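You operate a simulated robot arm through the tools that you are given. There is no shell and no other tool. Be economical: measure what you need, move in short steps, check, and stop when the job is done.

You are at the controls of a simulated two-armed robot. One attempt, no reset.

## Task
Hold descender 3 still: shut it, latch it, swing the handle out, lock it again.
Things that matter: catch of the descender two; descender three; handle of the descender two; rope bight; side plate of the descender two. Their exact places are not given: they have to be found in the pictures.

It is judged by the outcome, as a careful person would: the job done as asked, and still so three seconds after it is handed in. It fails if anything else is knocked over, pushed out of place, dropped, spilled or broken.

## Robot
Two 6-joint arms with two-finger parallel grippers on one trunk, on a base that drives. Base frame: it is fixed to the floor where the robot stands at the start and does not move with it; the origin is under the middle of the robot, x ahead of it, y to its left, z up. Lengths are in mm, angles in degrees, forces in N, time in s.
The left shoulder is at the start at [70, 166, 1227], the right one opposite. With the tool pointing down near the work surface each hand reaches from about 420 to 840 mm from the robot's upright axis, wherever it stands, measured 20 degrees to its own side. Places, roughly: catch of the descender two [1300, 300, 800]; handle of the descender two [1400, 300, 800]; rope bight (33x6x3 cm) [400, 100, 1200]; side plate of the descender two [1300, 200, 800]. Payload 3.91 kg a hand.
The tool frame of a hand sits at the grasp point between the pads (the TCP): z along the fingers, y along the line on which they close. The tips reach 30 mm beyond it. Largest opening 110 mm; finger width 20, thickness 10; the body of the gripper, 48 by 112 mm, starts 55 mm behind the TCP.
Orientation is that of the tool frame in the base frame, as a unit quaternion [x, y, z, w]. With the fingers straight down and closing along the base's y, the tool's x points along the base's -x, its y along +y and its z along -z.

## Interface
- The arms move only by the tool servo_tool. It takes "left_targets", "right_targets" or both (then of equal length, played together; a hand with none holds still); each is a list of rows, each a list of 6 numbers: the shift along the base's x, y, z in mm, then the turn, a rotation vector about the base's x, y, z in degrees. In form: [[dx, dy, dz, rx, ry, rz], ...]. A call has 1 to 10 rows; each row is the pose to reach, as a shift and turn from the pose commanded when the call began. "left_fingers" and "right_fingers" are, for a hand that has rows, the opening, from 0 (shut) to 1 (fully open), set as the call begins (left out, the last holds). Rows are played at 5 a second. More than 50 mm and 8.6 degrees between two rows, or a gripper value outside its range, and nothing of the call is played. Where a pose cannot be reached the arm comes as near as it can. A force on the tool above 40 N (or 10 N above the force at the start of the call, whichever is more), or a blocked arm, ends the call early, and 0.2 s more pass. The fingers move at their own pace (about 108 mm/s each) and stop on an object; they squeeze with about 35 N. The grip force told is the motor's: it shows also when the fingers shut on nothing. Time passes only in rows, and 0.2 s behind the last, so rows that repeat a pose let the fingers close. The reply holds the time, the measured pose of the TCP, the force on the tool along the base axes, the opening and the grip force, in the units named above and with some noise, with the torque about the TCP (base axes, N m) and any sound that the robot's microphone picked up.
- Cameras (640 x 400 px; columns grow to the right, rows downward): "scene" is now at [114.5, 16.7, 1423.9]; the picture's right is [0.24, -0.97, 0.00], its down [-0.84, -0.21, -0.51] and it looks along [0.49, 0.12, -0.86] (base axes); focal length 214 px, centre (320, 200). "left" rides on the left gripper at [77, -7, -115] in its tool frame; the picture's right is [0.09, 1.00, 0.00], its down [-0.80, 0.07, -0.59] and it looks along [-0.59, 0.05, 0.80] (tool axes); focal length 270 px, centre (320, 200). "right" rides on the right gripper at [77, 7, -115] in its tool frame; the picture's right is [-0.09, 1.00, 0.00], its down [-0.80, -0.07, -0.59] and it looks along [-0.59, -0.05, 0.80] (tool axes); focal length 270 px, centre (320, 200).
- get_image(camera): a new picture of that camera. It takes no simulated time.
- slide_trunk(by): slides the trunk up (or, below 0, down) by that many mm; the arms and the scene camera ride with it, the base frame stays. It gives what a move gives, with no picture.
- drive_base(legs): drives the robot by 1 to 6 legs, each [ahead, left, turn to the left] in mm, mm and degrees, along the robot's own axes; the way and the turn of a leg run together, so that a leg with both is an arc; at most 1500 mm and 180 degrees a leg. The arms and the cameras ride along, it lands a little off, and it stops where it bumps. It gives what a move gives.
- aim_head(pan, tilt): turns the head with the scene camera to pan (to the left, within 86 degrees either way) and tilt (down, from -29 to 69), counted from straight ahead of the robot. It gives what a move gives.
- pixel_to_xyz(camera, pixels): for up to 12 pixels [column, row] of the newest picture of that camera ("zoom" is the newest enlarged one), the place [x, y, z] in the base frame of the surface seen there, good to about 3 mm. It takes no simulated time.
- inspect(camera, box): a new picture of the part [left, top, right, bottom] of that camera's present view, enlarged. It takes no simulated time.
- hand_in(): hands the job in; it is judged then, once.

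Go step by step. Measure first, check grasps and placings, and put right what went wrong. The budget is 80 turns and 62 pictures, counting those below and the enlarged ones. Unless the task says otherwise, let go and move clear before handing in.

The tools are called after "Request:" as name(argument=value, ...) on one line, values as JSON. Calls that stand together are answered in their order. servo_tool: Moves the arms, as the interface text tells. Its arguments: {"type":"object","properties":{"left_targets":{"type":"array","items":{"type":"array","items":{"type":"number"}}},"left_fingers":{"type":"number"},"right_targets":{"type":"array","items":{"type":"array","items":{"type":"number"}}},"right_fingers":{"type":"number"}},"required":[]} The other tools are called the same way: slide_trunk (by) slides the trunk up or down; drive_base (legs) drives the base; aim_head (pan, tilt) turns the head that bears the scene camera; get_image (camera) takes a picture; pixel_to_xyz (camera, pixels) gives the place of the surface under pixels of a picture; inspect (camera, box) takes an enlarged picture of a part of a camera's view; hand_in () hands the job in.

At the start:

```text
time_s: 0.0
left_tcp_pos: [92.2, 313.7, 275.6]
left_tool_rot: [0.015, 0.998, 0.039, 0.05]
left_wrist_force: [0.5, 0.5, 0.7]
left_ft_torque: [-0.01, 0.0, -0.01]
left_grip_width: 109.9
left_grasp_force: 0.0
right_tcp_pos: [97.7, -307.0, 274.8]
right_tool_rot: [-0.013, 0.998, -0.036, 0.052]
right_wrist_force: [0.2, 0.2, 0.9]
right_ft_torque: [0.02, -0.01, -0.02]
right_grip_width: 109.8
right_grasp_force: 0.1
trunk travel left (down, up): [-723.0, 217.0]
robot x, y, heading: [0.3, 2.0, 0.2]
head pan, tilt: [14.1, 59.5]
```

scene: 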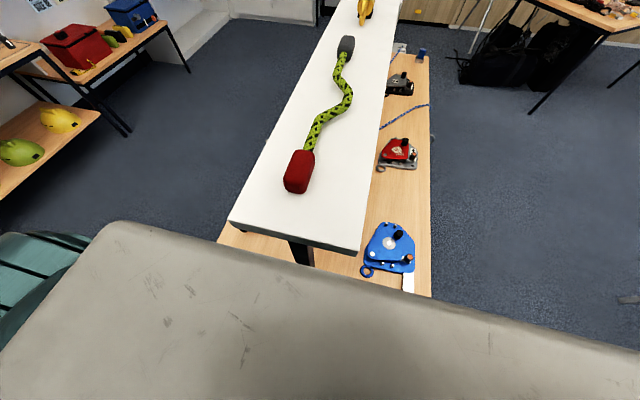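
right: 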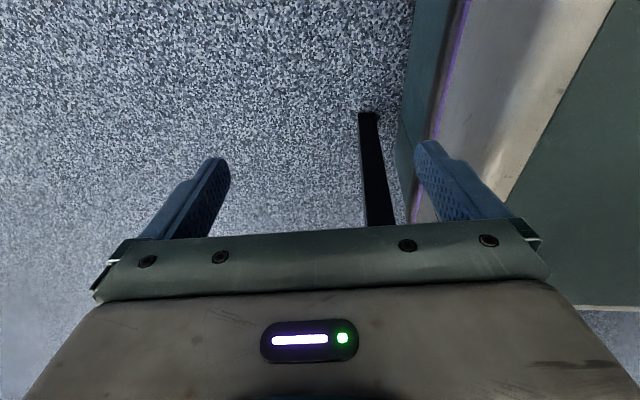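
left: 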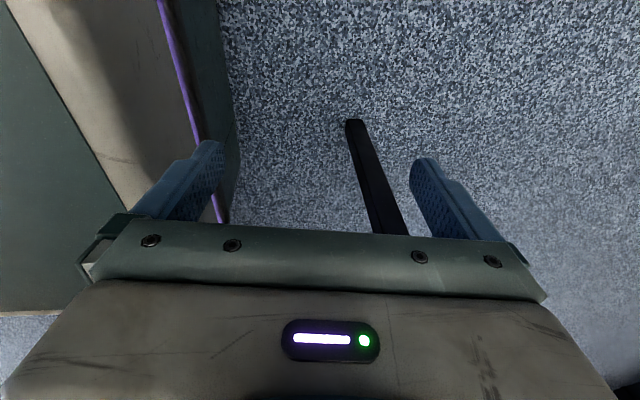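

The scene shows a white shelf above a wooden bench with blue, red and black devices along it (pixels 390,245; 398,153; 400,85). I'll look closer at these first.

Request:
inspect(camera="scene", box=[340, 200, 440, 300])

Request:
inspect(camera="scene", box=[340, 30, 460, 180])

Request:
pixel_to_xyz(camera="scene", pixels=[[390, 245], [398, 153], [400, 85], [345, 90], [300, 170], [420, 200], [300, 240], [405, 285], [365, 10], [350, 240]])

```text
4.00 times, centred on (390, 250) of scene
```

zoom: 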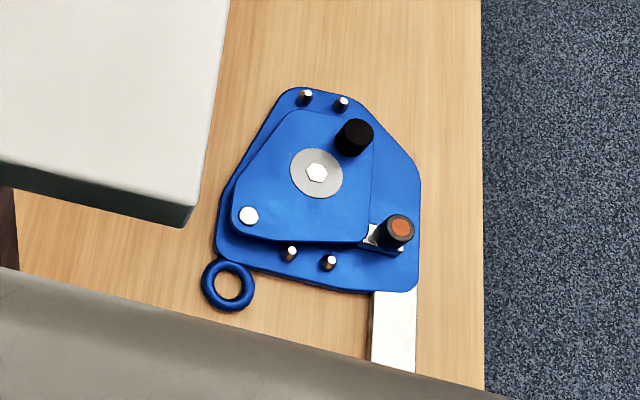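

```text
2.67 times, centred on (400, 105) of scene
```

zoom: 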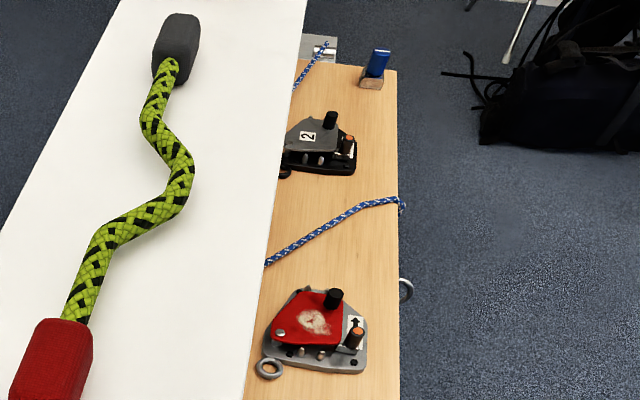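

```text
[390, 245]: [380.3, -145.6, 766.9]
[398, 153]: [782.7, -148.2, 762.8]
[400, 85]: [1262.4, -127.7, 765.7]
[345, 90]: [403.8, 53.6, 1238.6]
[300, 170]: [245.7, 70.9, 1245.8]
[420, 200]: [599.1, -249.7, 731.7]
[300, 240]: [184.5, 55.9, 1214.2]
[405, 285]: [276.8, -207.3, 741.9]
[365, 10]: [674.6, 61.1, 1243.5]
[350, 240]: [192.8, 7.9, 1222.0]
```

Device "2" is the grey one near [1262,-128]; the rope and a white shelf at z≈1220 sit above the bench. I need to look at the other parts of the bench around [1300,250].

Request:
aim_head(pan=10, tilt=20)

Request:
get_image(camera="scene")

Request:
aim_head(pan=60, tilt=35)

Request:
get_image(camera="scene")

Request:
aim_head(pan=-50, tilt=35)

Request:
get_image(camera="scene")

```text
time_s: 1.1
left_tcp_pos: [92.2, 312.8, 275.1]
left_tool_rot: [0.015, 0.998, 0.039, 0.05]
left_wrist_force: [0.2, 0.0, 0.2]
left_ft_torque: [0.03, -0.01, 0.0]
left_grip_width: 109.9
left_grasp_force: 0.0
right_tcp_pos: [97.3, -306.9, 273.2]
right_tool_rot: [-0.014, 0.998, -0.036, 0.051]
right_wrist_force: [-0.4, -0.3, -0.5]
right_ft_torque: [-0.01, 0.01, -0.01]
right_grip_width: 109.9
right_grasp_force: 0.1
trunk travel left (down, up): [-723.0, 217.0]
robot x, y, heading: [2.3, 2.2, 0.1]
head pan, tilt: [10.0, 20.0]
```

```text
56 pictures are left
```

scene: 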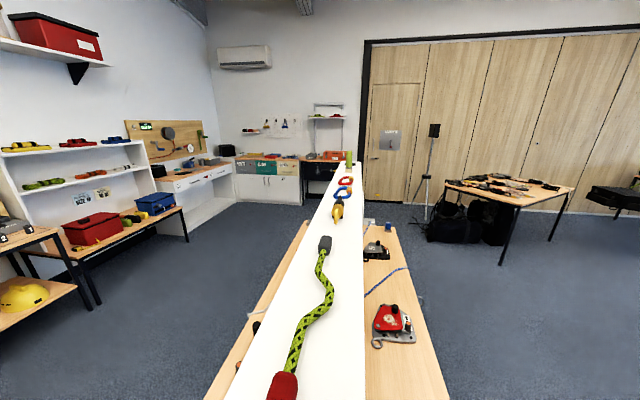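

```text
time_s: 2.2
left_tcp_pos: [92.0, 315.1, 273.7]
left_tool_rot: [0.015, 0.998, 0.039, 0.051]
left_wrist_force: [-0.6, -0.6, 0.1]
left_ft_torque: [-0.01, -0.04, 0.0]
left_grip_width: 110.1
left_grasp_force: 0.0
right_tcp_pos: [97.2, -307.1, 274.4]
right_tool_rot: [-0.014, 0.998, -0.036, 0.051]
right_wrist_force: [-0.2, 0.3, 0.8]
right_ft_torque: [-0.03, 0.0, 0.02]
right_grip_width: 109.9
right_grasp_force: 0.0
trunk travel left (down, up): [-723.0, 217.0]
robot x, y, heading: [0.7, -1.5, -0.0]
head pan, tilt: [60.0, 35.0]
```

```text
55 pictures are left
```

scene: 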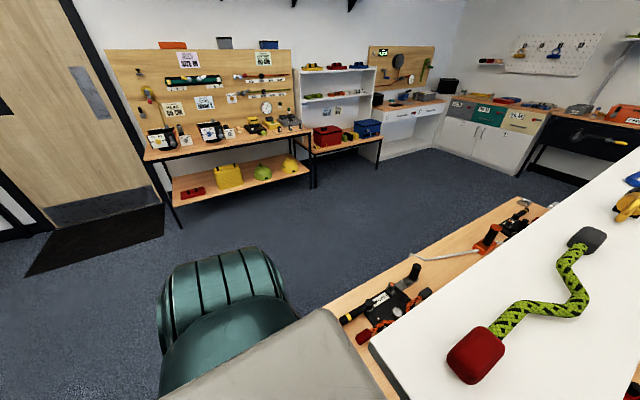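

```text
time_s: 4.1
left_tcp_pos: [91.5, 314.0, 275.0]
left_tool_rot: [0.015, 0.998, 0.039, 0.05]
left_wrist_force: [0.5, 0.2, 0.7]
left_ft_torque: [-0.01, 0.02, -0.01]
left_grip_width: 110.0
left_grasp_force: 0.1
right_tcp_pos: [95.9, -306.8, 274.5]
right_tool_rot: [-0.014, 0.998, -0.036, 0.052]
right_wrist_force: [-0.4, -0.2, -0.5]
right_ft_torque: [0.02, 0.02, 0.0]
right_grip_width: 110.1
right_grasp_force: 0.1
trunk travel left (down, up): [-723.0, 217.0]
robot x, y, heading: [0.7, -2.7, -0.2]
head pan, tilt: [-50.0, 35.0]
```

```text
54 pictures are left
```

scene: 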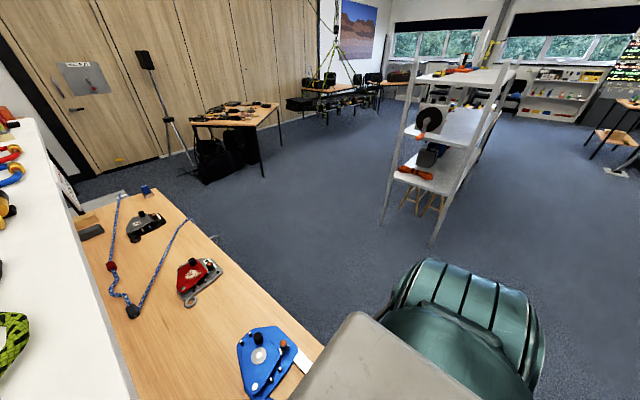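

The left half of the bench also carries devices (in the pan‑60 picture: black at 385,305; orange/black at 495,235). I'll zoom in on those.

Request:
aim_head(pan=35, tilt=38)

Request:
get_image(camera="scene")

```text
time_s: 5.7
left_tcp_pos: [92.7, 314.5, 274.5]
left_tool_rot: [0.016, 0.998, 0.039, 0.05]
left_wrist_force: [0.3, -0.7, -0.2]
left_ft_torque: [0.02, -0.01, -0.01]
left_grip_width: 110.2
left_grasp_force: 0.1
right_tcp_pos: [97.7, -306.7, 275.4]
right_tool_rot: [-0.014, 0.998, -0.036, 0.052]
right_wrist_force: [-0.3, -0.5, -0.2]
right_ft_torque: [0.0, 0.01, 0.0]
right_grip_width: 110.0
right_grasp_force: 0.0
trunk travel left (down, up): [-723.0, 217.0]
robot x, y, heading: [-2.6, -0.6, 0.1]
head pan, tilt: [35.0, 38.0]
```

```text
53 pictures are left
```

scene: 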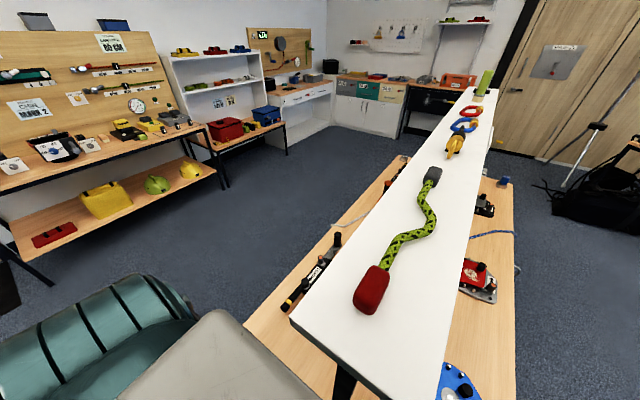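

The shelf hides the left side. I'll drive left for a direct look.

Request:
drive_base(legs=[[-100, 0, 0], [0, 750, 0], [600, 0, 0]])

Request:
aim_head(pan=-45, tilt=45)

Request:
get_image(camera="scene")

```text
time_s: 11.8
left_tcp_pos: [165.7, 1063.8, 273.7]
left_tool_rot: [0.014, 0.998, 0.039, 0.046]
left_wrist_force: [0.6, -0.6, -0.4]
left_ft_torque: [0.0, 0.03, 0.01]
left_grip_width: 110.0
left_grasp_force: 0.0
right_tcp_pos: [164.3, 442.3, 274.0]
right_tool_rot: [-0.01, 0.998, -0.037, 0.043]
right_wrist_force: [-6.5, -1.9, 2.9]
right_ft_torque: [-0.02, -0.41, -0.36]
right_grip_width: 109.9
right_grasp_force: 0.0
trunk travel left (down, up): [-723.0, 217.0]
robot x, y, heading: [76.4, 752.7, 0.3]
head pan, tilt: [35.0, 38.0]
stopped in leg 3: the force on the tool passed its limit (the readings are from after the stop); the commanded pose is now the measured one
```

```text
time_s: 13.3
left_tcp_pos: [163.9, 1063.7, 274.7]
left_tool_rot: [0.014, 0.998, 0.039, 0.049]
left_wrist_force: [-0.5, 1.1, 0.2]
left_ft_torque: [0.01, -0.02, 0.0]
left_grip_width: 110.2
left_grasp_force: 0.0
right_tcp_pos: [165.4, 442.0, 274.6]
right_tool_rot: [-0.012, 0.998, -0.036, 0.046]
right_wrist_force: [-4.1, -0.7, 1.0]
right_ft_torque: [-0.04, -0.33, -0.24]
right_grip_width: 110.1
right_grasp_force: 0.1
trunk travel left (down, up): [-723.0, 217.0]
robot x, y, heading: [77.0, 750.8, -0.1]
head pan, tilt: [-45.0, 45.0]
```

```text
52 pictures are left
```

scene: 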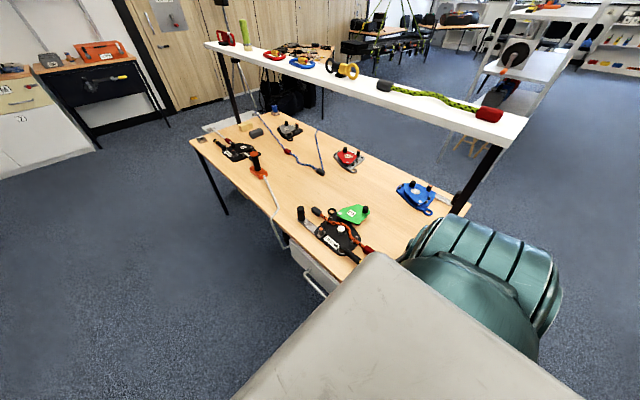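

The right hand touched the bench's leg or drawer, so I'll back off a little. Now the whole bench is visible; zooming in.

Request:
drive_base(legs=[[-60, 0, 0], [0, 250, 0]])

Request:
inspect(camera="scene", box=[170, 80, 330, 180])

Request:
inspect(camera="scene", box=[300, 140, 460, 240])

Request:
get_image(camera="scene")

```text
time_s: 15.7
left_tcp_pos: [105.7, 1310.6, 275.5]
left_tool_rot: [0.015, 0.998, 0.039, 0.048]
left_wrist_force: [-0.8, -0.5, 0.7]
left_ft_torque: [0.01, -0.02, 0.02]
left_grip_width: 109.9
left_grasp_force: 0.1
right_tcp_pos: [105.0, 689.0, 274.9]
right_tool_rot: [-0.011, 0.998, -0.036, 0.046]
right_wrist_force: [0.5, -1.1, -0.3]
right_ft_torque: [-0.03, -0.03, -0.01]
right_grip_width: 110.2
right_grasp_force: 0.0
trunk travel left (down, up): [-723.0, 217.0]
robot x, y, heading: [15.0, 1000.6, -0.1]
head pan, tilt: [-45.0, 45.0]
```

```text
4.00 times, centred on (250, 130) of scene
```

zoom: 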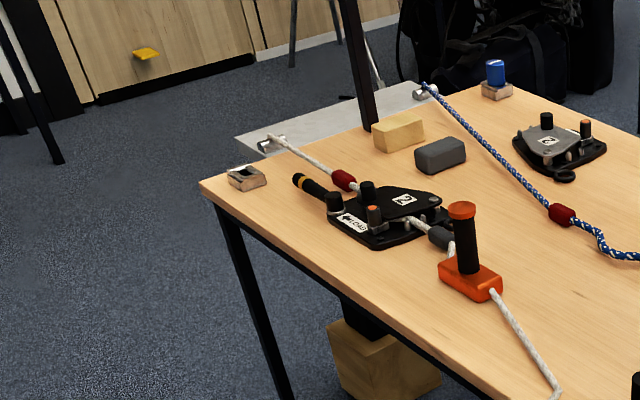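

```text
4.00 times, centred on (380, 190) of scene
```

zoom: 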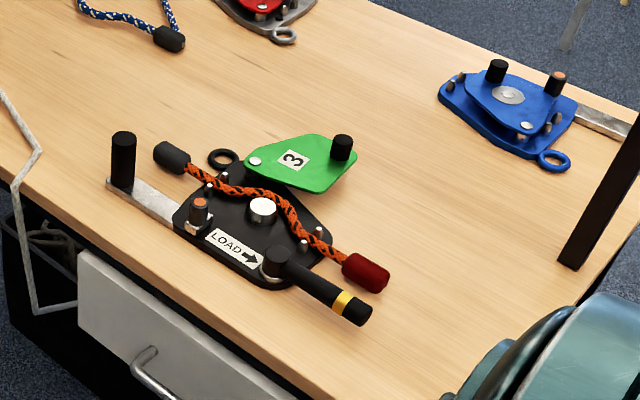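

```text
49 pictures are left
```

scene: 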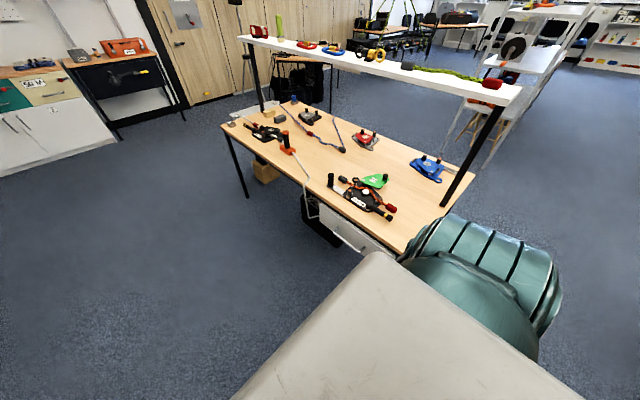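

The green one bears "3" with its plate open and an orange rope in it; a black one sits at the far left. I'll get positions and closer looks.

Request:
pixel_to_xyz(camera="scene", pixels=[[375, 180], [365, 198], [332, 180], [388, 215], [264, 132], [288, 142], [310, 118], [368, 138], [425, 168], [231, 123], [391, 208], [400, 250]])

Request:
inspect(camera="scene", box=[222, 100, 302, 150])

Request:
inspect(camera="scene", box=[320, 165, 408, 225])

```text
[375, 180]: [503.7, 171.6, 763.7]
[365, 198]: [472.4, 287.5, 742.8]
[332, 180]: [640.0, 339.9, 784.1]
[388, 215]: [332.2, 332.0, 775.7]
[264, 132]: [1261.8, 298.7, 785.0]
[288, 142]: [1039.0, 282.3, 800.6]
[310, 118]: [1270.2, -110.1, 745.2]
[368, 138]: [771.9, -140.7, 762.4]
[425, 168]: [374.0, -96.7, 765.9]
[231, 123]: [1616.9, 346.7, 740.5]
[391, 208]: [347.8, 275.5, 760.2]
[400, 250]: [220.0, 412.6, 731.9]
```

```text
8.00 times, centred on (262, 125) of scene
```

zoom: 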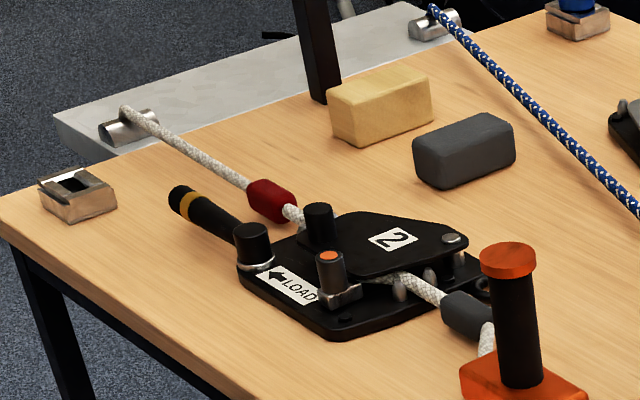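

```text
6.67 times, centred on (364, 195) of scene
```

zoom: 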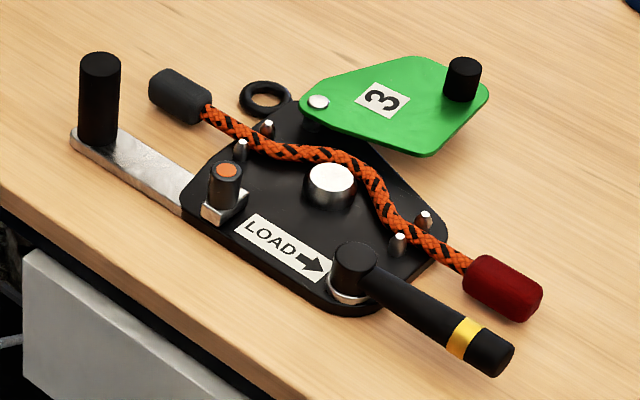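

Descender 3 is at about [470,290]: green plate open, orange rope threaded, catch upright (orange top), handle pointing −x, and a bar with a post at [640,340] to hold it by. I'll stand in front of it, facing −y.

Request:
drive_base(legs=[[0, 0, -90], [0, 480, 0]])

Request:
aim_head(pan=0, tilt=45)

Request:
get_image(camera="scene")

```text
time_s: 22.4
left_tcp_pos: [804.3, 898.5, 274.7]
left_tool_rot: [0.72, 0.691, -0.008, 0.062]
left_wrist_force: [0.5, -0.4, 0.2]
left_ft_torque: [0.02, 0.04, 0.0]
left_grip_width: 109.9
left_grasp_force: 0.1
right_tcp_pos: [183.5, 905.3, 273.2]
right_tool_rot: [0.702, 0.71, -0.058, 0.007]
right_wrist_force: [0.5, 0.2, -0.3]
right_ft_torque: [-0.02, -0.03, 0.03]
right_grip_width: 109.8
right_grasp_force: 0.1
trunk travel left (down, up): [-723.0, 217.0]
robot x, y, heading: [493.1, 992.9, -90.6]
head pan, tilt: [-45.0, 45.0]
```

```text
time_s: 23.5
left_tcp_pos: [804.8, 898.0, 274.7]
left_tool_rot: [0.721, 0.691, -0.007, 0.062]
left_wrist_force: [-0.3, 0.1, 0.3]
left_ft_torque: [-0.01, -0.01, 0.01]
left_grip_width: 109.8
left_grasp_force: 0.0
right_tcp_pos: [182.7, 905.4, 273.9]
right_tool_rot: [0.702, 0.71, -0.058, 0.007]
right_wrist_force: [-0.1, -0.7, 0.6]
right_ft_torque: [0.0, 0.03, 0.02]
right_grip_width: 110.0
right_grasp_force: 0.1
trunk travel left (down, up): [-723.0, 217.0]
robot x, y, heading: [491.8, 994.7, -90.5]
head pan, tilt: [0.0, 45.0]
```

```text
46 pictures are left
```

scene: 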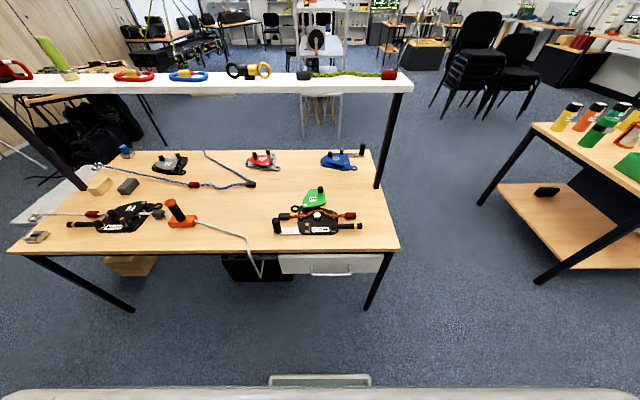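

The view is clean now. I'll raise both arms to above bench height, clear of it.

Request:
servo_tool(left_targets=[[0, -15, 45, 0, 0, 0], [0, -30, 90, 0, 0, 0], [0, -45, 135, 0, 0, 0], [0, -60, 180, 0, 0, 0], [0, -75, 225, 0, 0, 0], [0, -90, 270, 0, 0, 0], [0, -105, 315, 0, 0, 0], [0, -120, 360, 0, 0, 0], [0, -135, 405, 0, 0, 0], [0, -150, 450, 0, 0, 0]], right_targets=[[0, -15, 45, 0, 0, 0], [0, -30, 90, 0, 0, 0], [0, -45, 135, 0, 0, 0], [0, -60, 180, 0, 0, 0], [0, -75, 225, 0, 0, 0], [0, -90, 270, 0, 0, 0], [0, -105, 315, 0, 0, 0], [0, -120, 360, 0, 0, 0], [0, -135, 405, 0, 0, 0], [0, -150, 450, 0, 0, 0]])

Request:
servo_tool(left_targets=[[0, -30, 40, 0, 0, 0], [0, -60, 80, 0, 0, 0], [0, -90, 120, 0, 0, 0], [-20, -120, 150, 0, 0, 0], [-40, -150, 180, 0, 0, 0], [-60, -180, 200, 0, 0, 0]], right_targets=[[0, -30, 40, 0, 0, 0], [0, -60, 80, 0, 0, 0], [0, -90, 120, 0, 0, 0], [20, -120, 150, 0, 0, 0], [40, -150, 180, 0, 0, 0], [60, -180, 200, 0, 0, 0]])

Request:
inspect(camera="scene", box=[260, 175, 380, 250])

```text
time_s: 25.7
left_tcp_pos: [804.4, 747.1, 726.2]
left_tool_rot: [0.72, 0.691, -0.007, 0.061]
left_wrist_force: [0.8, -0.2, 0.7]
left_ft_torque: [0.02, -0.01, 0.05]
left_grip_width: 110.2
left_grasp_force: 0.2
right_tcp_pos: [184.4, 754.3, 723.5]
right_tool_rot: [0.702, 0.71, -0.057, 0.005]
right_wrist_force: [-1.0, 0.4, 0.3]
right_ft_torque: [-0.03, 0.0, 0.02]
right_grip_width: 110.2
right_grasp_force: 0.1
trunk travel left (down, up): [-723.0, 217.0]
robot x, y, heading: [493.1, 990.0, -90.7]
head pan, tilt: [0.0, 45.0]
```

```text
time_s: 27.1
left_tcp_pos: [837.8, 631.0, 858.1]
left_tool_rot: [0.72, 0.691, -0.01, 0.061]
left_wrist_force: [-0.5, -0.2, 0.7]
left_ft_torque: [-0.01, 0.0, 0.01]
left_grip_width: 110.2
left_grasp_force: 0.0
left hand out of reach, approached as far as the arm can: row 3, 4, 5, 6
right_tcp_pos: [149.2, 639.9, 840.1]
right_tool_rot: [0.702, 0.709, -0.059, 0.01]
right_wrist_force: [0.1, 0.0, -1.3]
right_ft_torque: [0.0, 0.0, -0.02]
right_grip_width: 110.3
right_grasp_force: 0.0
right hand out of reach, approached as far as the arm can: row 3, 4, 5, 6
trunk travel left (down, up): [-723.0, 217.0]
robot x, y, heading: [491.8, 990.9, -90.6]
head pan, tilt: [0.0, 45.0]
```

```text
5.33 times, centred on (320, 212) of scene
```

zoom: 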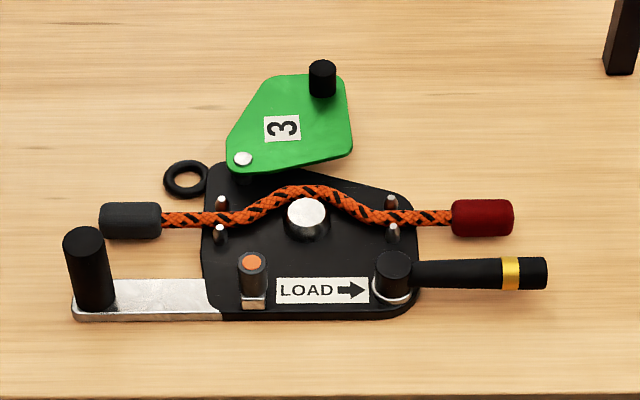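

Descender 3 is clearly visible: hold post (90,270), pivot rivet (243,158), knob (322,78), catch (251,262), handle hub (394,268) with its lever to (547,273). Measuring them.

Request:
pixel_to_xyz(camera="zoom", pixels=[[86, 240], [243, 158], [322, 66], [252, 261], [253, 300], [307, 212], [394, 258], [440, 272], [510, 271], [542, 274], [160, 295], [300, 305]])

Request:
pixel_to_xyz(camera="zoom", pixels=[[90, 285], [250, 280], [392, 275], [130, 220], [483, 217], [390, 202], [392, 228], [220, 204], [220, 230], [282, 128], [320, 88], [60, 390]])

Request:
pixel_to_xyz(camera="scene", pixels=[[175, 210], [178, 222], [250, 245], [215, 225], [350, 85], [350, 93], [390, 82], [395, 245], [330, 262]])

```text
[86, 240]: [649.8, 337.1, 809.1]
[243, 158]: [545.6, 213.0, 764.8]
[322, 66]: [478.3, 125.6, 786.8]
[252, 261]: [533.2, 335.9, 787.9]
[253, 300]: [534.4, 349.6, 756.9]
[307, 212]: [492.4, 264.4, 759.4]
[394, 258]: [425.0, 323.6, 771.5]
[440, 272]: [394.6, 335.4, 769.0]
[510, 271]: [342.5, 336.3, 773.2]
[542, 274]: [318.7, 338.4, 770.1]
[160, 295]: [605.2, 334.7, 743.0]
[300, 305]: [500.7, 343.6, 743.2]
```

```text
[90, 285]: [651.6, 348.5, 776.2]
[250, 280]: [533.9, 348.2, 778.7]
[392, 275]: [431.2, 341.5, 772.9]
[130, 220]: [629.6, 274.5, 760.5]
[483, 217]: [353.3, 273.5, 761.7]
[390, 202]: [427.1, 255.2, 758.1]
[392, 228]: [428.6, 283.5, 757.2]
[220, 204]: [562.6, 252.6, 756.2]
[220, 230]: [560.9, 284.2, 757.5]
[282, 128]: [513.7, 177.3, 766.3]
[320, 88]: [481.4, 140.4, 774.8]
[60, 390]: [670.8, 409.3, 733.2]
```

```text
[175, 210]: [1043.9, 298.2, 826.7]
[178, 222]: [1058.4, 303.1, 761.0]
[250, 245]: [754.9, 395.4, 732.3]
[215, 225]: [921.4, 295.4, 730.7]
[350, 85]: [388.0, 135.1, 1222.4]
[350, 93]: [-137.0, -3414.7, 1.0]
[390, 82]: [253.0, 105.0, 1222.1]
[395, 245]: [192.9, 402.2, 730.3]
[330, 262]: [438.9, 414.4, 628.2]
```

Now I want to see how a shut and latched catch looks on the other descenders compared with 3's.

Request:
inspect(camera="scene", box=[85, 190, 165, 240])

Request:
inspect(camera="scene", box=[232, 140, 376, 180])

```text
8.00 times, centred on (125, 215) of scene
```

zoom: 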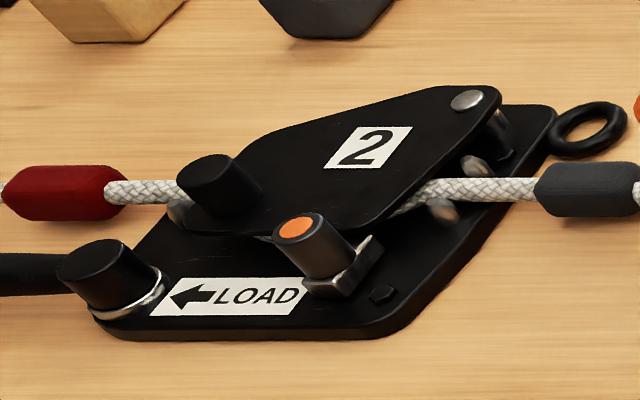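

```text
4.44 times, centred on (304, 160) of scene
```

zoom: 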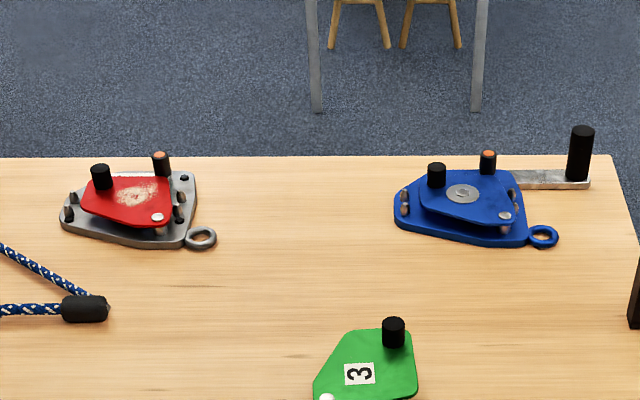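

Descender 2 shows the shut state: plate over the rope, its edge by the catch. I'll drive 110 mm closer and look at 3's catch with the wrist camera.

Request:
drive_base(legs=[[110, 0, 0]])

Request:
servo_tool(right_targets=[[40, -10, 20, 0, 0, 0], [80, -20, 40, 0, 0, 0], [120, -30, 50, 0, 0, 0], [160, -40, 50, 0, 0, 0], [200, -40, 50, 0, 0, 0], [240, -40, 50, 0, 0, 0]], left_targets=[[-30, -20, 20, 0, 0, 0], [-60, -40, 40, 0, 0, 0], [-90, -60, 60, 0, 0, 0], [-120, -80, 60, 0, 0, 0], [-120, -80, 60, 0, 0, 0], [-120, -80, 60, 0, 0, 0]])

Request:
get_image(camera="right")

Request:
get_image(camera="left")

```text
time_s: 28.3
left_tcp_pos: [836.4, 519.6, 857.9]
left_tool_rot: [0.72, 0.691, -0.008, 0.062]
left_wrist_force: [0.8, -0.2, -0.1]
left_ft_torque: [0.02, 0.04, 0.02]
left_grip_width: 110.1
left_grasp_force: 0.0
right_tcp_pos: [150.2, 530.3, 840.1]
right_tool_rot: [0.702, 0.71, -0.058, 0.01]
right_wrist_force: [1.2, 0.3, -0.7]
right_ft_torque: [0.02, 0.0, 0.03]
right_grip_width: 109.9
right_grasp_force: 0.1
trunk travel left (down, up): [-723.0, 217.0]
robot x, y, heading: [492.7, 883.4, -90.5]
head pan, tilt: [0.0, 45.0]
```

```text
time_s: 29.6
left_tcp_pos: [807.2, 455.6, 842.0]
left_tool_rot: [0.744, 0.634, 0.096, 0.187]
left_wrist_force: [-0.2, -0.7, 0.4]
left_ft_torque: [-0.03, -0.02, 0.01]
left_grip_width: 110.0
left_grasp_force: 0.1
left hand out of reach, approached as far as the arm can: row 1, 2, 3, 4, 5, 6
right_tcp_pos: [247.7, 502.1, 826.7]
right_tool_rot: [0.692, 0.712, -0.11, -0.051]
right_wrist_force: [-0.2, -0.1, 0.0]
right_ft_torque: [-0.03, -0.03, 0.01]
right_grip_width: 110.1
right_grasp_force: 0.1
right hand out of reach, approached as far as the arm can: row 1, 2, 3, 4, 5, 6
trunk travel left (down, up): [-723.0, 217.0]
robot x, y, heading: [490.3, 881.3, -90.6]
head pan, tilt: [0.0, 45.0]
stopped in row 6 (right hand): the arm was blocked; the commanded pose is now the measured one
```

```text
42 pictures are left
```

right: 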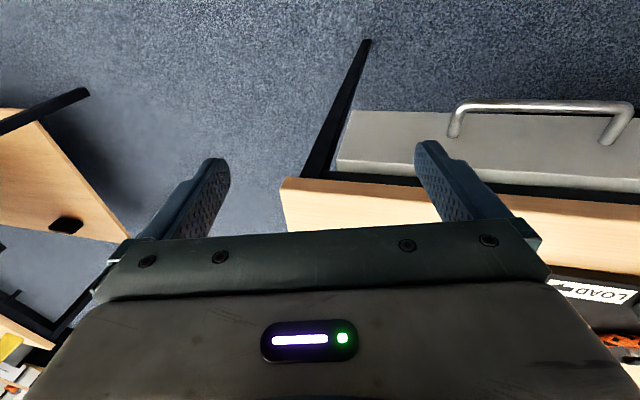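

```text
41 pictures are left
```

left: 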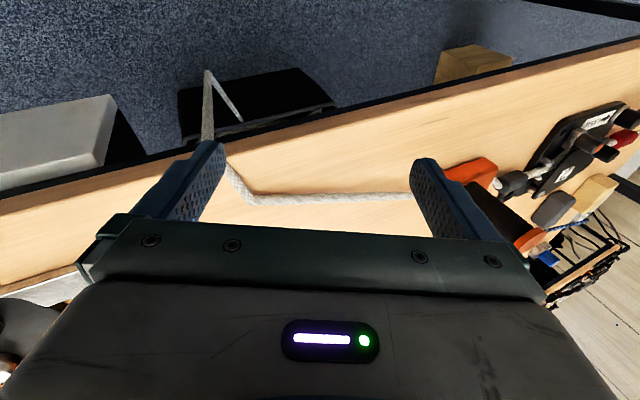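

The arms are too folded to go higher, so I'll raise the trunk and then let the hands come in from above.

Request:
slide_trunk(by=200)

Request:
servo_tool(left_targets=[[0, 0, -40, 0, 0, 0], [0, 0, -80, 0, 0, 0]], right_targets=[[20, 0, -40, 0, 0, 0], [40, 0, -80, 0, 0, 0]])

Request:
get_image(camera="scene")

```text
time_s: 31.7
left_tcp_pos: [811.0, 454.3, 1038.8]
left_tool_rot: [0.745, 0.634, 0.094, 0.184]
left_wrist_force: [0.7, -0.6, -0.6]
left_ft_torque: [0.01, 0.02, -0.04]
left_grip_width: 109.8
left_grasp_force: 0.1
right_tcp_pos: [253.4, 500.8, 1025.8]
right_tool_rot: [0.691, 0.712, -0.111, -0.054]
right_wrist_force: [0.3, -0.8, 1.2]
right_ft_torque: [-0.02, -0.05, 0.03]
right_grip_width: 110.1
right_grasp_force: 0.1
trunk travel left (down, up): [-923.0, 17.0]
robot x, y, heading: [489.4, 881.5, -90.6]
head pan, tilt: [0.0, 45.0]
```

```text
time_s: 32.5
left_tcp_pos: [811.4, 450.9, 958.7]
left_tool_rot: [0.746, 0.633, 0.094, 0.185]
left_wrist_force: [-0.5, 0.3, 0.7]
left_ft_torque: [-0.03, -0.02, -0.04]
left_grip_width: 110.1
left_grasp_force: 0.1
right_tcp_pos: [246.3, 491.5, 950.3]
right_tool_rot: [0.678, 0.713, -0.156, -0.086]
right_wrist_force: [0.0, 0.3, -0.4]
right_ft_torque: [-0.02, -0.04, -0.02]
right_grip_width: 110.2
right_grasp_force: 0.0
trunk travel left (down, up): [-923.0, 17.0]
robot x, y, heading: [487.0, 881.7, -90.3]
head pan, tilt: [0.0, 45.0]
stopped in row 2 (right hand): the arm was blocked; the commanded pose is now the measured one
```

```text
40 pictures are left
```

scene: 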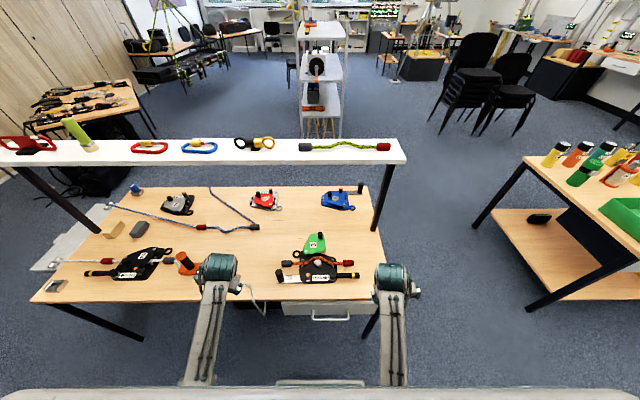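

The right hand is near its inner reach limit, so I'll move both forward and straighten them to fingers down.

Request:
servo_tool(left_targets=[[-10, -10, 0, 2.5, 7.6, 3], [-30, -20, 0, 5, 15.2, 6], [-60, -30, 0, 7.4, 22.8, 9.2], [-90, -50, 0, 7.4, 22.8, 9.2], [-120, -75, 0, 7.4, 22.8, 9.2], [-150, -100, 0, 7.4, 22.8, 9.2]], right_targets=[[0, -40, 0, 1.9, -6.6, -0.9], [10, -80, 0, 3.8, -13.2, -1.8], [40, -110, 0, 5.7, -19.7, -2.8], [80, -120, 0, 5.7, -19.7, -2.8], [120, -130, 0, 5.7, -19.7, -2.8], [160, -140, 0, 5.7, -19.7, -2.8]])

Request:
get_image(camera="right")

```text
time_s: 34.1
left_tcp_pos: [659.5, 352.0, 958.0]
left_tool_rot: [0.707, 0.707, 0.0, 0.0]
left_wrist_force: [-0.1, -0.8, -0.7]
left_ft_torque: [-0.01, -0.03, 0.02]
left_grip_width: 110.1
left_grasp_force: 0.1
right_tcp_pos: [318.0, 358.4, 924.4]
right_tool_rot: [0.717, 0.693, -0.042, -0.058]
right_wrist_force: [0.5, 0.4, -0.2]
right_ft_torque: [-0.02, 0.03, 0.01]
right_grip_width: 110.0
right_grasp_force: 0.0
trunk travel left (down, up): [-923.0, 17.0]
robot x, y, heading: [486.7, 877.8, -90.6]
head pan, tilt: [0.0, 45.0]
stopped in row 6 (right hand): the arm was blocked; the commanded pose is now the measured one
```

```text
39 pictures are left
```

right: 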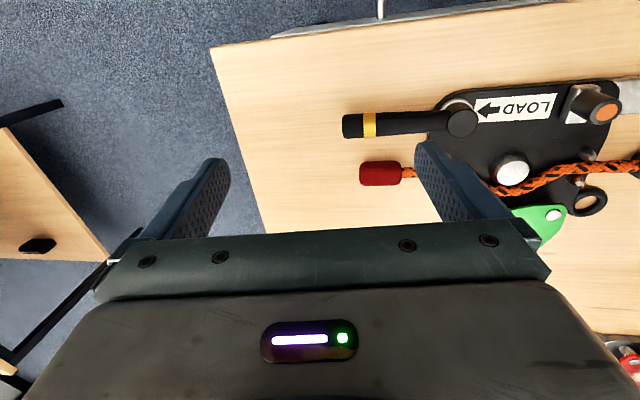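

The left hand is fine above the post, but the right stopped at x≈318 as "blocked". I'll look at the arms.

Request:
aim_head(pan=0, tilt=60)

Request:
get_image(camera="scene")

```text
time_s: 34.8
left_tcp_pos: [659.8, 352.9, 958.4]
left_tool_rot: [0.707, 0.707, -0.001, 0.0]
left_wrist_force: [-0.1, 0.0, -0.6]
left_ft_torque: [0.01, 0.01, 0.05]
left_grip_width: 110.0
left_grasp_force: 0.0
right_tcp_pos: [319.3, 358.8, 923.8]
right_tool_rot: [0.717, 0.694, -0.042, -0.059]
right_wrist_force: [-0.5, -0.2, 0.8]
right_ft_torque: [-0.02, 0.0, 0.0]
right_grip_width: 110.1
right_grasp_force: 0.0
trunk travel left (down, up): [-923.0, 17.0]
robot x, y, heading: [489.7, 883.2, -90.6]
head pan, tilt: [0.0, 60.0]
```

```text
38 pictures are left
```

scene: 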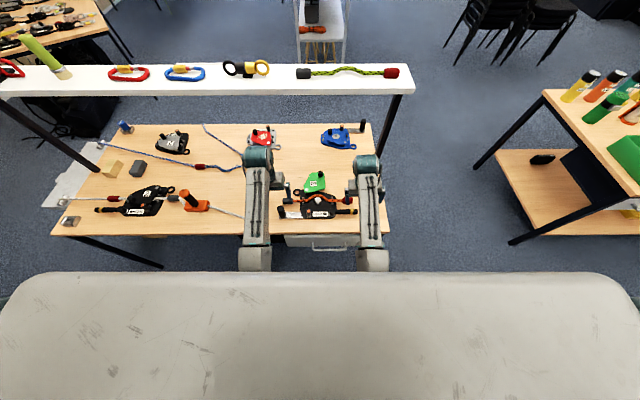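

Request:
pixel_to_xyz(camera="scene", pixels=[[366, 163], [370, 200], [373, 255], [256, 155], [254, 200], [254, 255], [350, 190], [288, 190], [400, 95], [240, 95]])

Request:
servo_tool(right_targets=[[20, 0, 0, -2, 4, 0], [40, 0, 0, -4, 7, 0], [60, 0, 0, -4, 7, 0]])

```text
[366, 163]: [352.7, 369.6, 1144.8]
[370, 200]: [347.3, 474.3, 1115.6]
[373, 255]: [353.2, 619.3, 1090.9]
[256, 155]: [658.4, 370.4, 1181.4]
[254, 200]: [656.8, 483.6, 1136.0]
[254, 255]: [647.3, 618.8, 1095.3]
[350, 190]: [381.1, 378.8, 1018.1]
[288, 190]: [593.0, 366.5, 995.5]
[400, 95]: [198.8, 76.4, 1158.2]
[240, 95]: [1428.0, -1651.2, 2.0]
```

```text
time_s: 35.6
left_tcp_pos: [660.1, 352.8, 959.9]
left_tool_rot: [0.708, 0.707, -0.001, 0.0]
left_wrist_force: [1.4, 0.6, -0.2]
left_ft_torque: [0.02, 0.0, -0.03]
left_grip_width: 110.2
left_grasp_force: 0.0
right_tcp_pos: [271.0, 350.5, 917.2]
right_tool_rot: [0.714, 0.668, -0.167, -0.127]
right_wrist_force: [1.4, 0.5, -0.2]
right_ft_torque: [-0.02, 0.03, -0.02]
right_grip_width: 110.0
right_grasp_force: 0.0
right hand out of reach, approached as far as the arm can: row 3
trunk travel left (down, up): [-923.0, 17.0]
robot x, y, heading: [488.6, 879.4, -90.6]
head pan, tilt: [0.0, 60.0]
stopped in row 3 (right hand): the arm was blocked; the commanded pose is now the measured one
```

The right arm seems stuck near a joint limit because of its tilt. I'll move it outward, straighten it there, and then come in.

Request:
servo_tool(right_targets=[[-20, 0, 0, 0.8, -6, 0.9], [-40, 0, 0, 1.6, -12, 1.9], [-60, 0, 0, 2.5, -18, 2.9], [-60, 0, 0, 3.3, -24, 3.8], [-60, 0, 0, 3.3, -24, 3.8]])

```text
time_s: 36.8
left_tcp_pos: [659.8, 353.2, 959.2]
left_tool_rot: [0.707, 0.707, -0.001, -0.001]
left_wrist_force: [0.6, -0.8, -0.6]
left_ft_torque: [0.02, 0.01, 0.0]
left_grip_width: 110.1
left_grasp_force: 0.0
right_tcp_pos: [212.2, 349.6, 918.1]
right_tool_rot: [0.707, 0.707, 0.001, 0.001]
right_wrist_force: [-0.4, 0.3, 1.5]
right_ft_torque: [-0.01, -0.02, 0.03]
right_grip_width: 110.1
right_grasp_force: 0.1
trunk travel left (down, up): [-923.0, 17.0]
robot x, y, heading: [490.4, 882.5, -90.7]
head pan, tilt: [0.0, 60.0]
```

Straight again. Coming inward.

Request:
servo_tool(right_targets=[[40, 0, 0, 0, 0, 0], [80, 0, 0, 0, 0, 0], [120, 0, 0, 0, 0, 0], [160, 0, 0, 0, 0, 0], [200, 0, 0, 0, 0, 0], [240, 0, 0, 0, 0, 0]])

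Request:
get_image(camera="right")

```text
time_s: 38.1
left_tcp_pos: [659.5, 351.8, 959.2]
left_tool_rot: [0.707, 0.707, -0.001, 0.0]
left_wrist_force: [-0.1, -0.4, -0.4]
left_ft_torque: [-0.03, 0.04, -0.01]
left_grip_width: 110.1
left_grasp_force: 0.0
right_tcp_pos: [325.3, 348.8, 887.7]
right_tool_rot: [0.718, 0.692, -0.05, -0.062]
right_wrist_force: [-0.8, -0.3, 0.3]
right_ft_torque: [-0.02, -0.01, -0.01]
right_grip_width: 110.0
right_grasp_force: 0.0
right hand out of reach, approached as far as the arm can: row 6
trunk travel left (down, up): [-923.0, 17.0]
robot x, y, heading: [485.5, 884.9, -90.8]
head pan, tilt: [0.0, 60.0]
stopped in row 6 (right hand): the arm was blocked; the commanded pose is now the measured one
```

```text
37 pictures are left
```

right: 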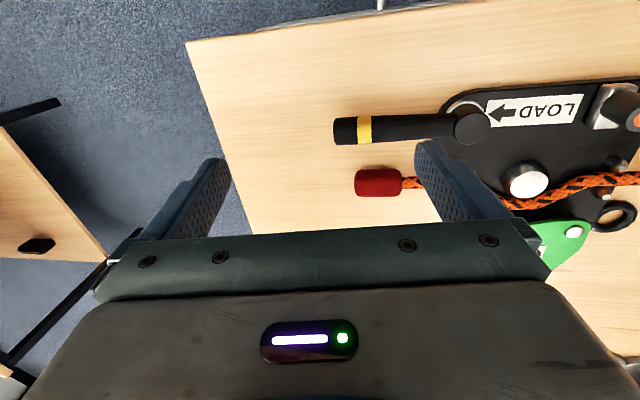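

I'll test whether the inward limit eases lower down and farther out with the right hand, and whether the left has it too.

Request:
servo_tool(right_targets=[[-20, 0, 0, 2, -4.5, -1], [-40, 0, 0, 4, -9, -2], [-40, -40, 0, 4, -9, -2], [-40, -80, 0, 4, -9, -2], [-40, -120, 0, 4, -9, -2], [0, -120, 0, 4, -9, -2], [40, -120, 0, 4, -9, -2], [80, -120, 0, 4, -9, -2]])

Request:
servo_tool(left_targets=[[-40, 0, 0, 0, 0, 0], [-80, 0, 0, 0, 0, 0]])

```text
time_s: 39.9
left_tcp_pos: [659.1, 352.0, 957.9]
left_tool_rot: [0.708, 0.706, 0.0, -0.001]
left_wrist_force: [0.4, 0.4, -0.1]
left_ft_torque: [0.01, -0.01, -0.01]
left_grip_width: 109.9
left_grasp_force: 0.1
right_tcp_pos: [406.2, 229.9, 885.1]
right_tool_rot: [0.729, 0.683, 0.033, -0.032]
right_wrist_force: [0.2, 0.3, -0.1]
right_ft_torque: [0.0, 0.01, 0.0]
right_grip_width: 110.3
right_grasp_force: 0.1
trunk travel left (down, up): [-923.0, 17.0]
robot x, y, heading: [486.6, 884.0, -90.6]
head pan, tilt: [0.0, 60.0]
```

```text
time_s: 40.7
left_tcp_pos: [649.7, 349.6, 943.7]
left_tool_rot: [0.695, 0.716, 0.043, 0.043]
left_wrist_force: [0.6, -0.1, -0.7]
left_ft_torque: [-0.02, 0.0, 0.01]
left_grip_width: 110.1
left_grasp_force: 0.1
right_tcp_pos: [407.8, 231.2, 886.9]
right_tool_rot: [0.729, 0.683, 0.033, -0.032]
right_wrist_force: [-0.1, -0.1, 0.0]
right_ft_torque: [0.02, 0.01, 0.01]
right_grip_width: 109.8
right_grasp_force: 0.1
trunk travel left (down, up): [-923.0, 17.0]
robot x, y, heading: [493.2, 881.9, -90.5]
head pan, tilt: [0.0, 60.0]
stopped in row 2 (left hand): the arm was blocked; the commanded pose is now the measured one
```

The inward limit eases with reach (right now at x=406, depth 650, fine). I'll probe farther in at this depth to choose a standing place.

Request:
servo_tool(right_targets=[[30, 0, 0, -2.6, 0, 1.9], [60, 0, 0, -5.3, 0, 3.7], [90, 0, 0, -5.3, 0, 3.7], [110, 0, 0, -5.3, 0, 3.7]])

Request:
get_image(camera="right")

```text
time_s: 41.9
left_tcp_pos: [649.8, 349.2, 944.4]
left_tool_rot: [0.695, 0.716, 0.043, 0.042]
left_wrist_force: [-0.8, 0.7, -0.4]
left_ft_torque: [0.02, -0.01, -0.02]
left_grip_width: 109.9
left_grasp_force: 0.1
right_tcp_pos: [462.9, 221.1, 875.2]
right_tool_rot: [0.721, 0.692, -0.02, -0.018]
right_wrist_force: [0.0, 0.1, 0.4]
right_ft_torque: [-0.01, -0.01, 0.03]
right_grip_width: 109.8
right_grasp_force: 0.1
trunk travel left (down, up): [-923.0, 17.0]
robot x, y, heading: [490.8, 882.1, -90.7]
head pan, tilt: [0.0, 60.0]
stopped in row 4 (right hand): the arm was blocked; the commanded pose is now the measured one
```

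```text
36 pictures are left
```

right: 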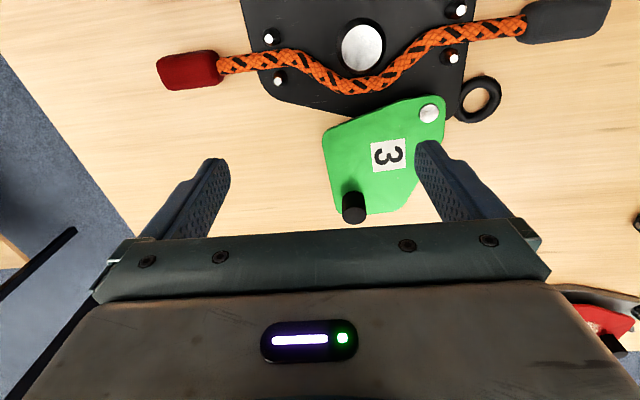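

Now I'll test tilting the right fingers inward (toward +x), which could extend the inward reach.

Request:
servo_tool(right_targets=[[-20, 0, 0, 0, -6, 0], [-20, 0, 0, 0, -12, 0], [-20, 0, 0, 0, -18, 0], [0, 20, 0, 0, -24, 0], [20, 40, 0, 0, -30, 0], [20, 60, 0, 0, -30, 0], [20, 80, 0, 0, -30, 0]])

```text
time_s: 43.7
left_tcp_pos: [650.4, 348.9, 943.5]
left_tool_rot: [0.695, 0.716, 0.042, 0.043]
left_wrist_force: [0.3, 0.6, 0.0]
left_ft_torque: [0.02, 0.03, 0.02]
left_grip_width: 109.9
left_grasp_force: 0.0
right_tcp_pos: [452.7, 285.1, 878.9]
right_tool_rot: [0.707, 0.674, 0.144, 0.158]
right_wrist_force: [0.4, 0.8, -0.1]
right_ft_torque: [-0.01, 0.01, -0.01]
right_grip_width: 110.1
right_grasp_force: 0.0
trunk travel left (down, up): [-923.0, 17.0]
robot x, y, heading: [491.0, 885.2, -90.8]
head pan, tilt: [0.0, 60.0]
stopped in row 7 (right hand): the arm was blocked; the commanded pose is now the measured one
```

Tilting inward helps a lot (453,285 reached). I'll move 45 mm closer for the first stage: left holding the post, right starting the plate's swing.

Request:
drive_base(legs=[[45, 0, 0]])

Request:
servo_tool(left_targets=[[15, 10, 0, 0, 5, 1], [20, 20, 0, 0, 10, 1], [20, 30, 0, 0, 15, 1], [20, 40, -30, 0, 15, 1], [15, 42, -60, 0, 15, 1]], right_targets=[[0, -30, 10, 0, 6, 0], [0, -60, 10, 0, 12, 0], [10, -90, 10, 0, 18, 0], [20, -120, 10, 0, 24, 0], [30, -120, 0, 0, 24, 0]])

Request:
get_image(camera="left")

Request:
get_image(camera="right")

```text
time_s: 44.6
left_tcp_pos: [648.3, 310.7, 948.2]
left_tool_rot: [0.696, 0.716, 0.04, 0.045]
left_wrist_force: [-0.2, -0.5, 0.4]
left_ft_torque: [-0.07, -0.02, -0.01]
left_grip_width: 110.0
left_grasp_force: 0.1
right_tcp_pos: [452.9, 246.1, 881.7]
right_tool_rot: [0.707, 0.674, 0.143, 0.16]
right_wrist_force: [0.5, 1.6, 0.2]
right_ft_torque: [-0.05, -0.01, 0.0]
right_grip_width: 110.1
right_grasp_force: 0.0
trunk travel left (down, up): [-923.0, 17.0]
robot x, y, heading: [490.8, 836.3, -90.7]
head pan, tilt: [0.0, 60.0]
```

```text
time_s: 45.8
left_tcp_pos: [662.5, 347.8, 884.8]
left_tool_rot: [0.689, 0.722, -0.048, -0.051]
left_wrist_force: [-0.5, 0.4, -0.5]
left_ft_torque: [-0.03, 0.01, 0.01]
left_grip_width: 109.7
left_grasp_force: 0.0
right_tcp_pos: [481.5, 122.4, 878.3]
right_tool_rot: [0.722, 0.691, -0.006, 0.015]
right_wrist_force: [0.3, 0.6, 0.1]
right_ft_torque: [0.0, 0.0, -0.01]
right_grip_width: 109.9
right_grasp_force: 0.0
trunk travel left (down, up): [-923.0, 17.0]
robot x, y, heading: [489.9, 834.9, -90.8]
head pan, tilt: [0.0, 60.0]
```

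```text
35 pictures are left
```

left: 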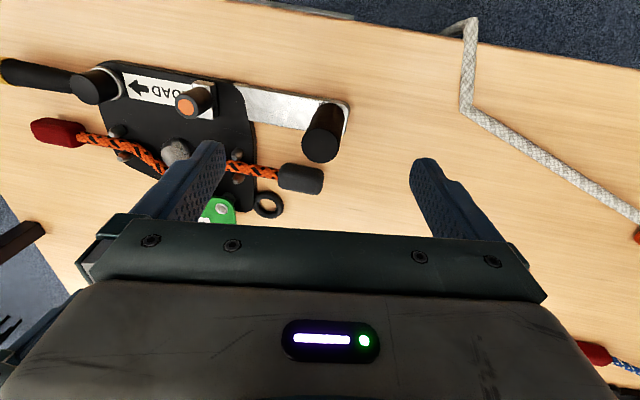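

```text
34 pictures are left
```

right: 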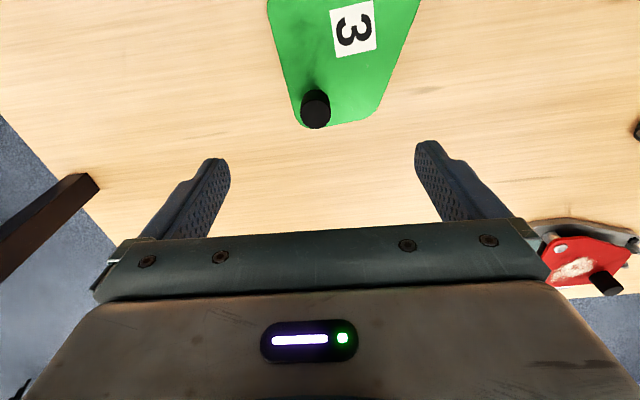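

Both hands are nearly above their targets; knob at (316,100) in the right view, post top at (322,143) in the left. Measuring both precisely.

Request:
pixel_to_xyz(camera="right", pixels=[[315, 97], [305, 97], [326, 97], [315, 118], [345, 90]])

Request:
pixel_to_xyz(camera="left", pixels=[[320, 147], [307, 147], [333, 147], [320, 158], [325, 125], [340, 112], [187, 104], [205, 97]])

Request:
inspect(camera="left", box=[60, 50, 260, 175])

```text
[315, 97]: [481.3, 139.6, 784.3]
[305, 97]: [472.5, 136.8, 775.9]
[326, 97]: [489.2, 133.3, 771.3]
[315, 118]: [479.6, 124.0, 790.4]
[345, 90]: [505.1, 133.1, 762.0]
```

```text
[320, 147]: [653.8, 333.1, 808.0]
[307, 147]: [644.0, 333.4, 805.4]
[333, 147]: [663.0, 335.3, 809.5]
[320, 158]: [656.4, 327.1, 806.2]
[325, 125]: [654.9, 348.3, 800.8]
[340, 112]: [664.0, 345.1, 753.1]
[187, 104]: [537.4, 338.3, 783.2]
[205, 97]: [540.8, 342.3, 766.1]
```

```text
3.20 times, centred on (160, 112) of left
```

zoom: 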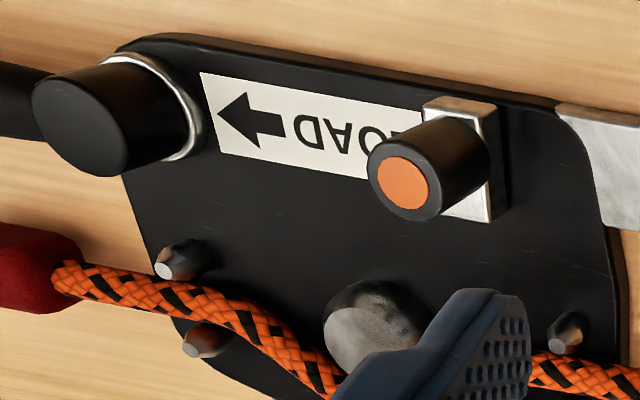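

The catch is a peg on a silver block, probably a slider. I'll compare with descender 2's latched geometry numerically.

Request:
inspect(camera="scene", box=[88, 168, 184, 228])

```text
6.67 times, centred on (136, 198) of scene
```

zoom: 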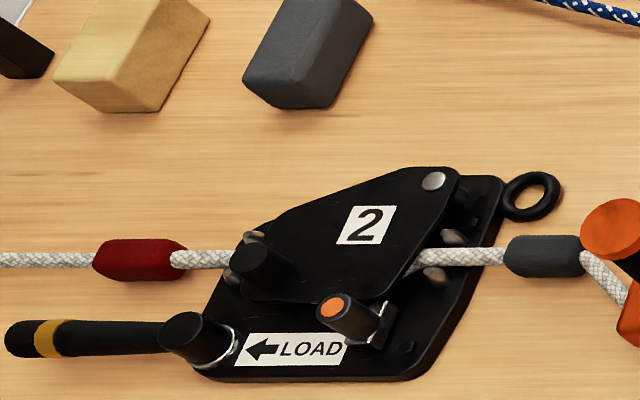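

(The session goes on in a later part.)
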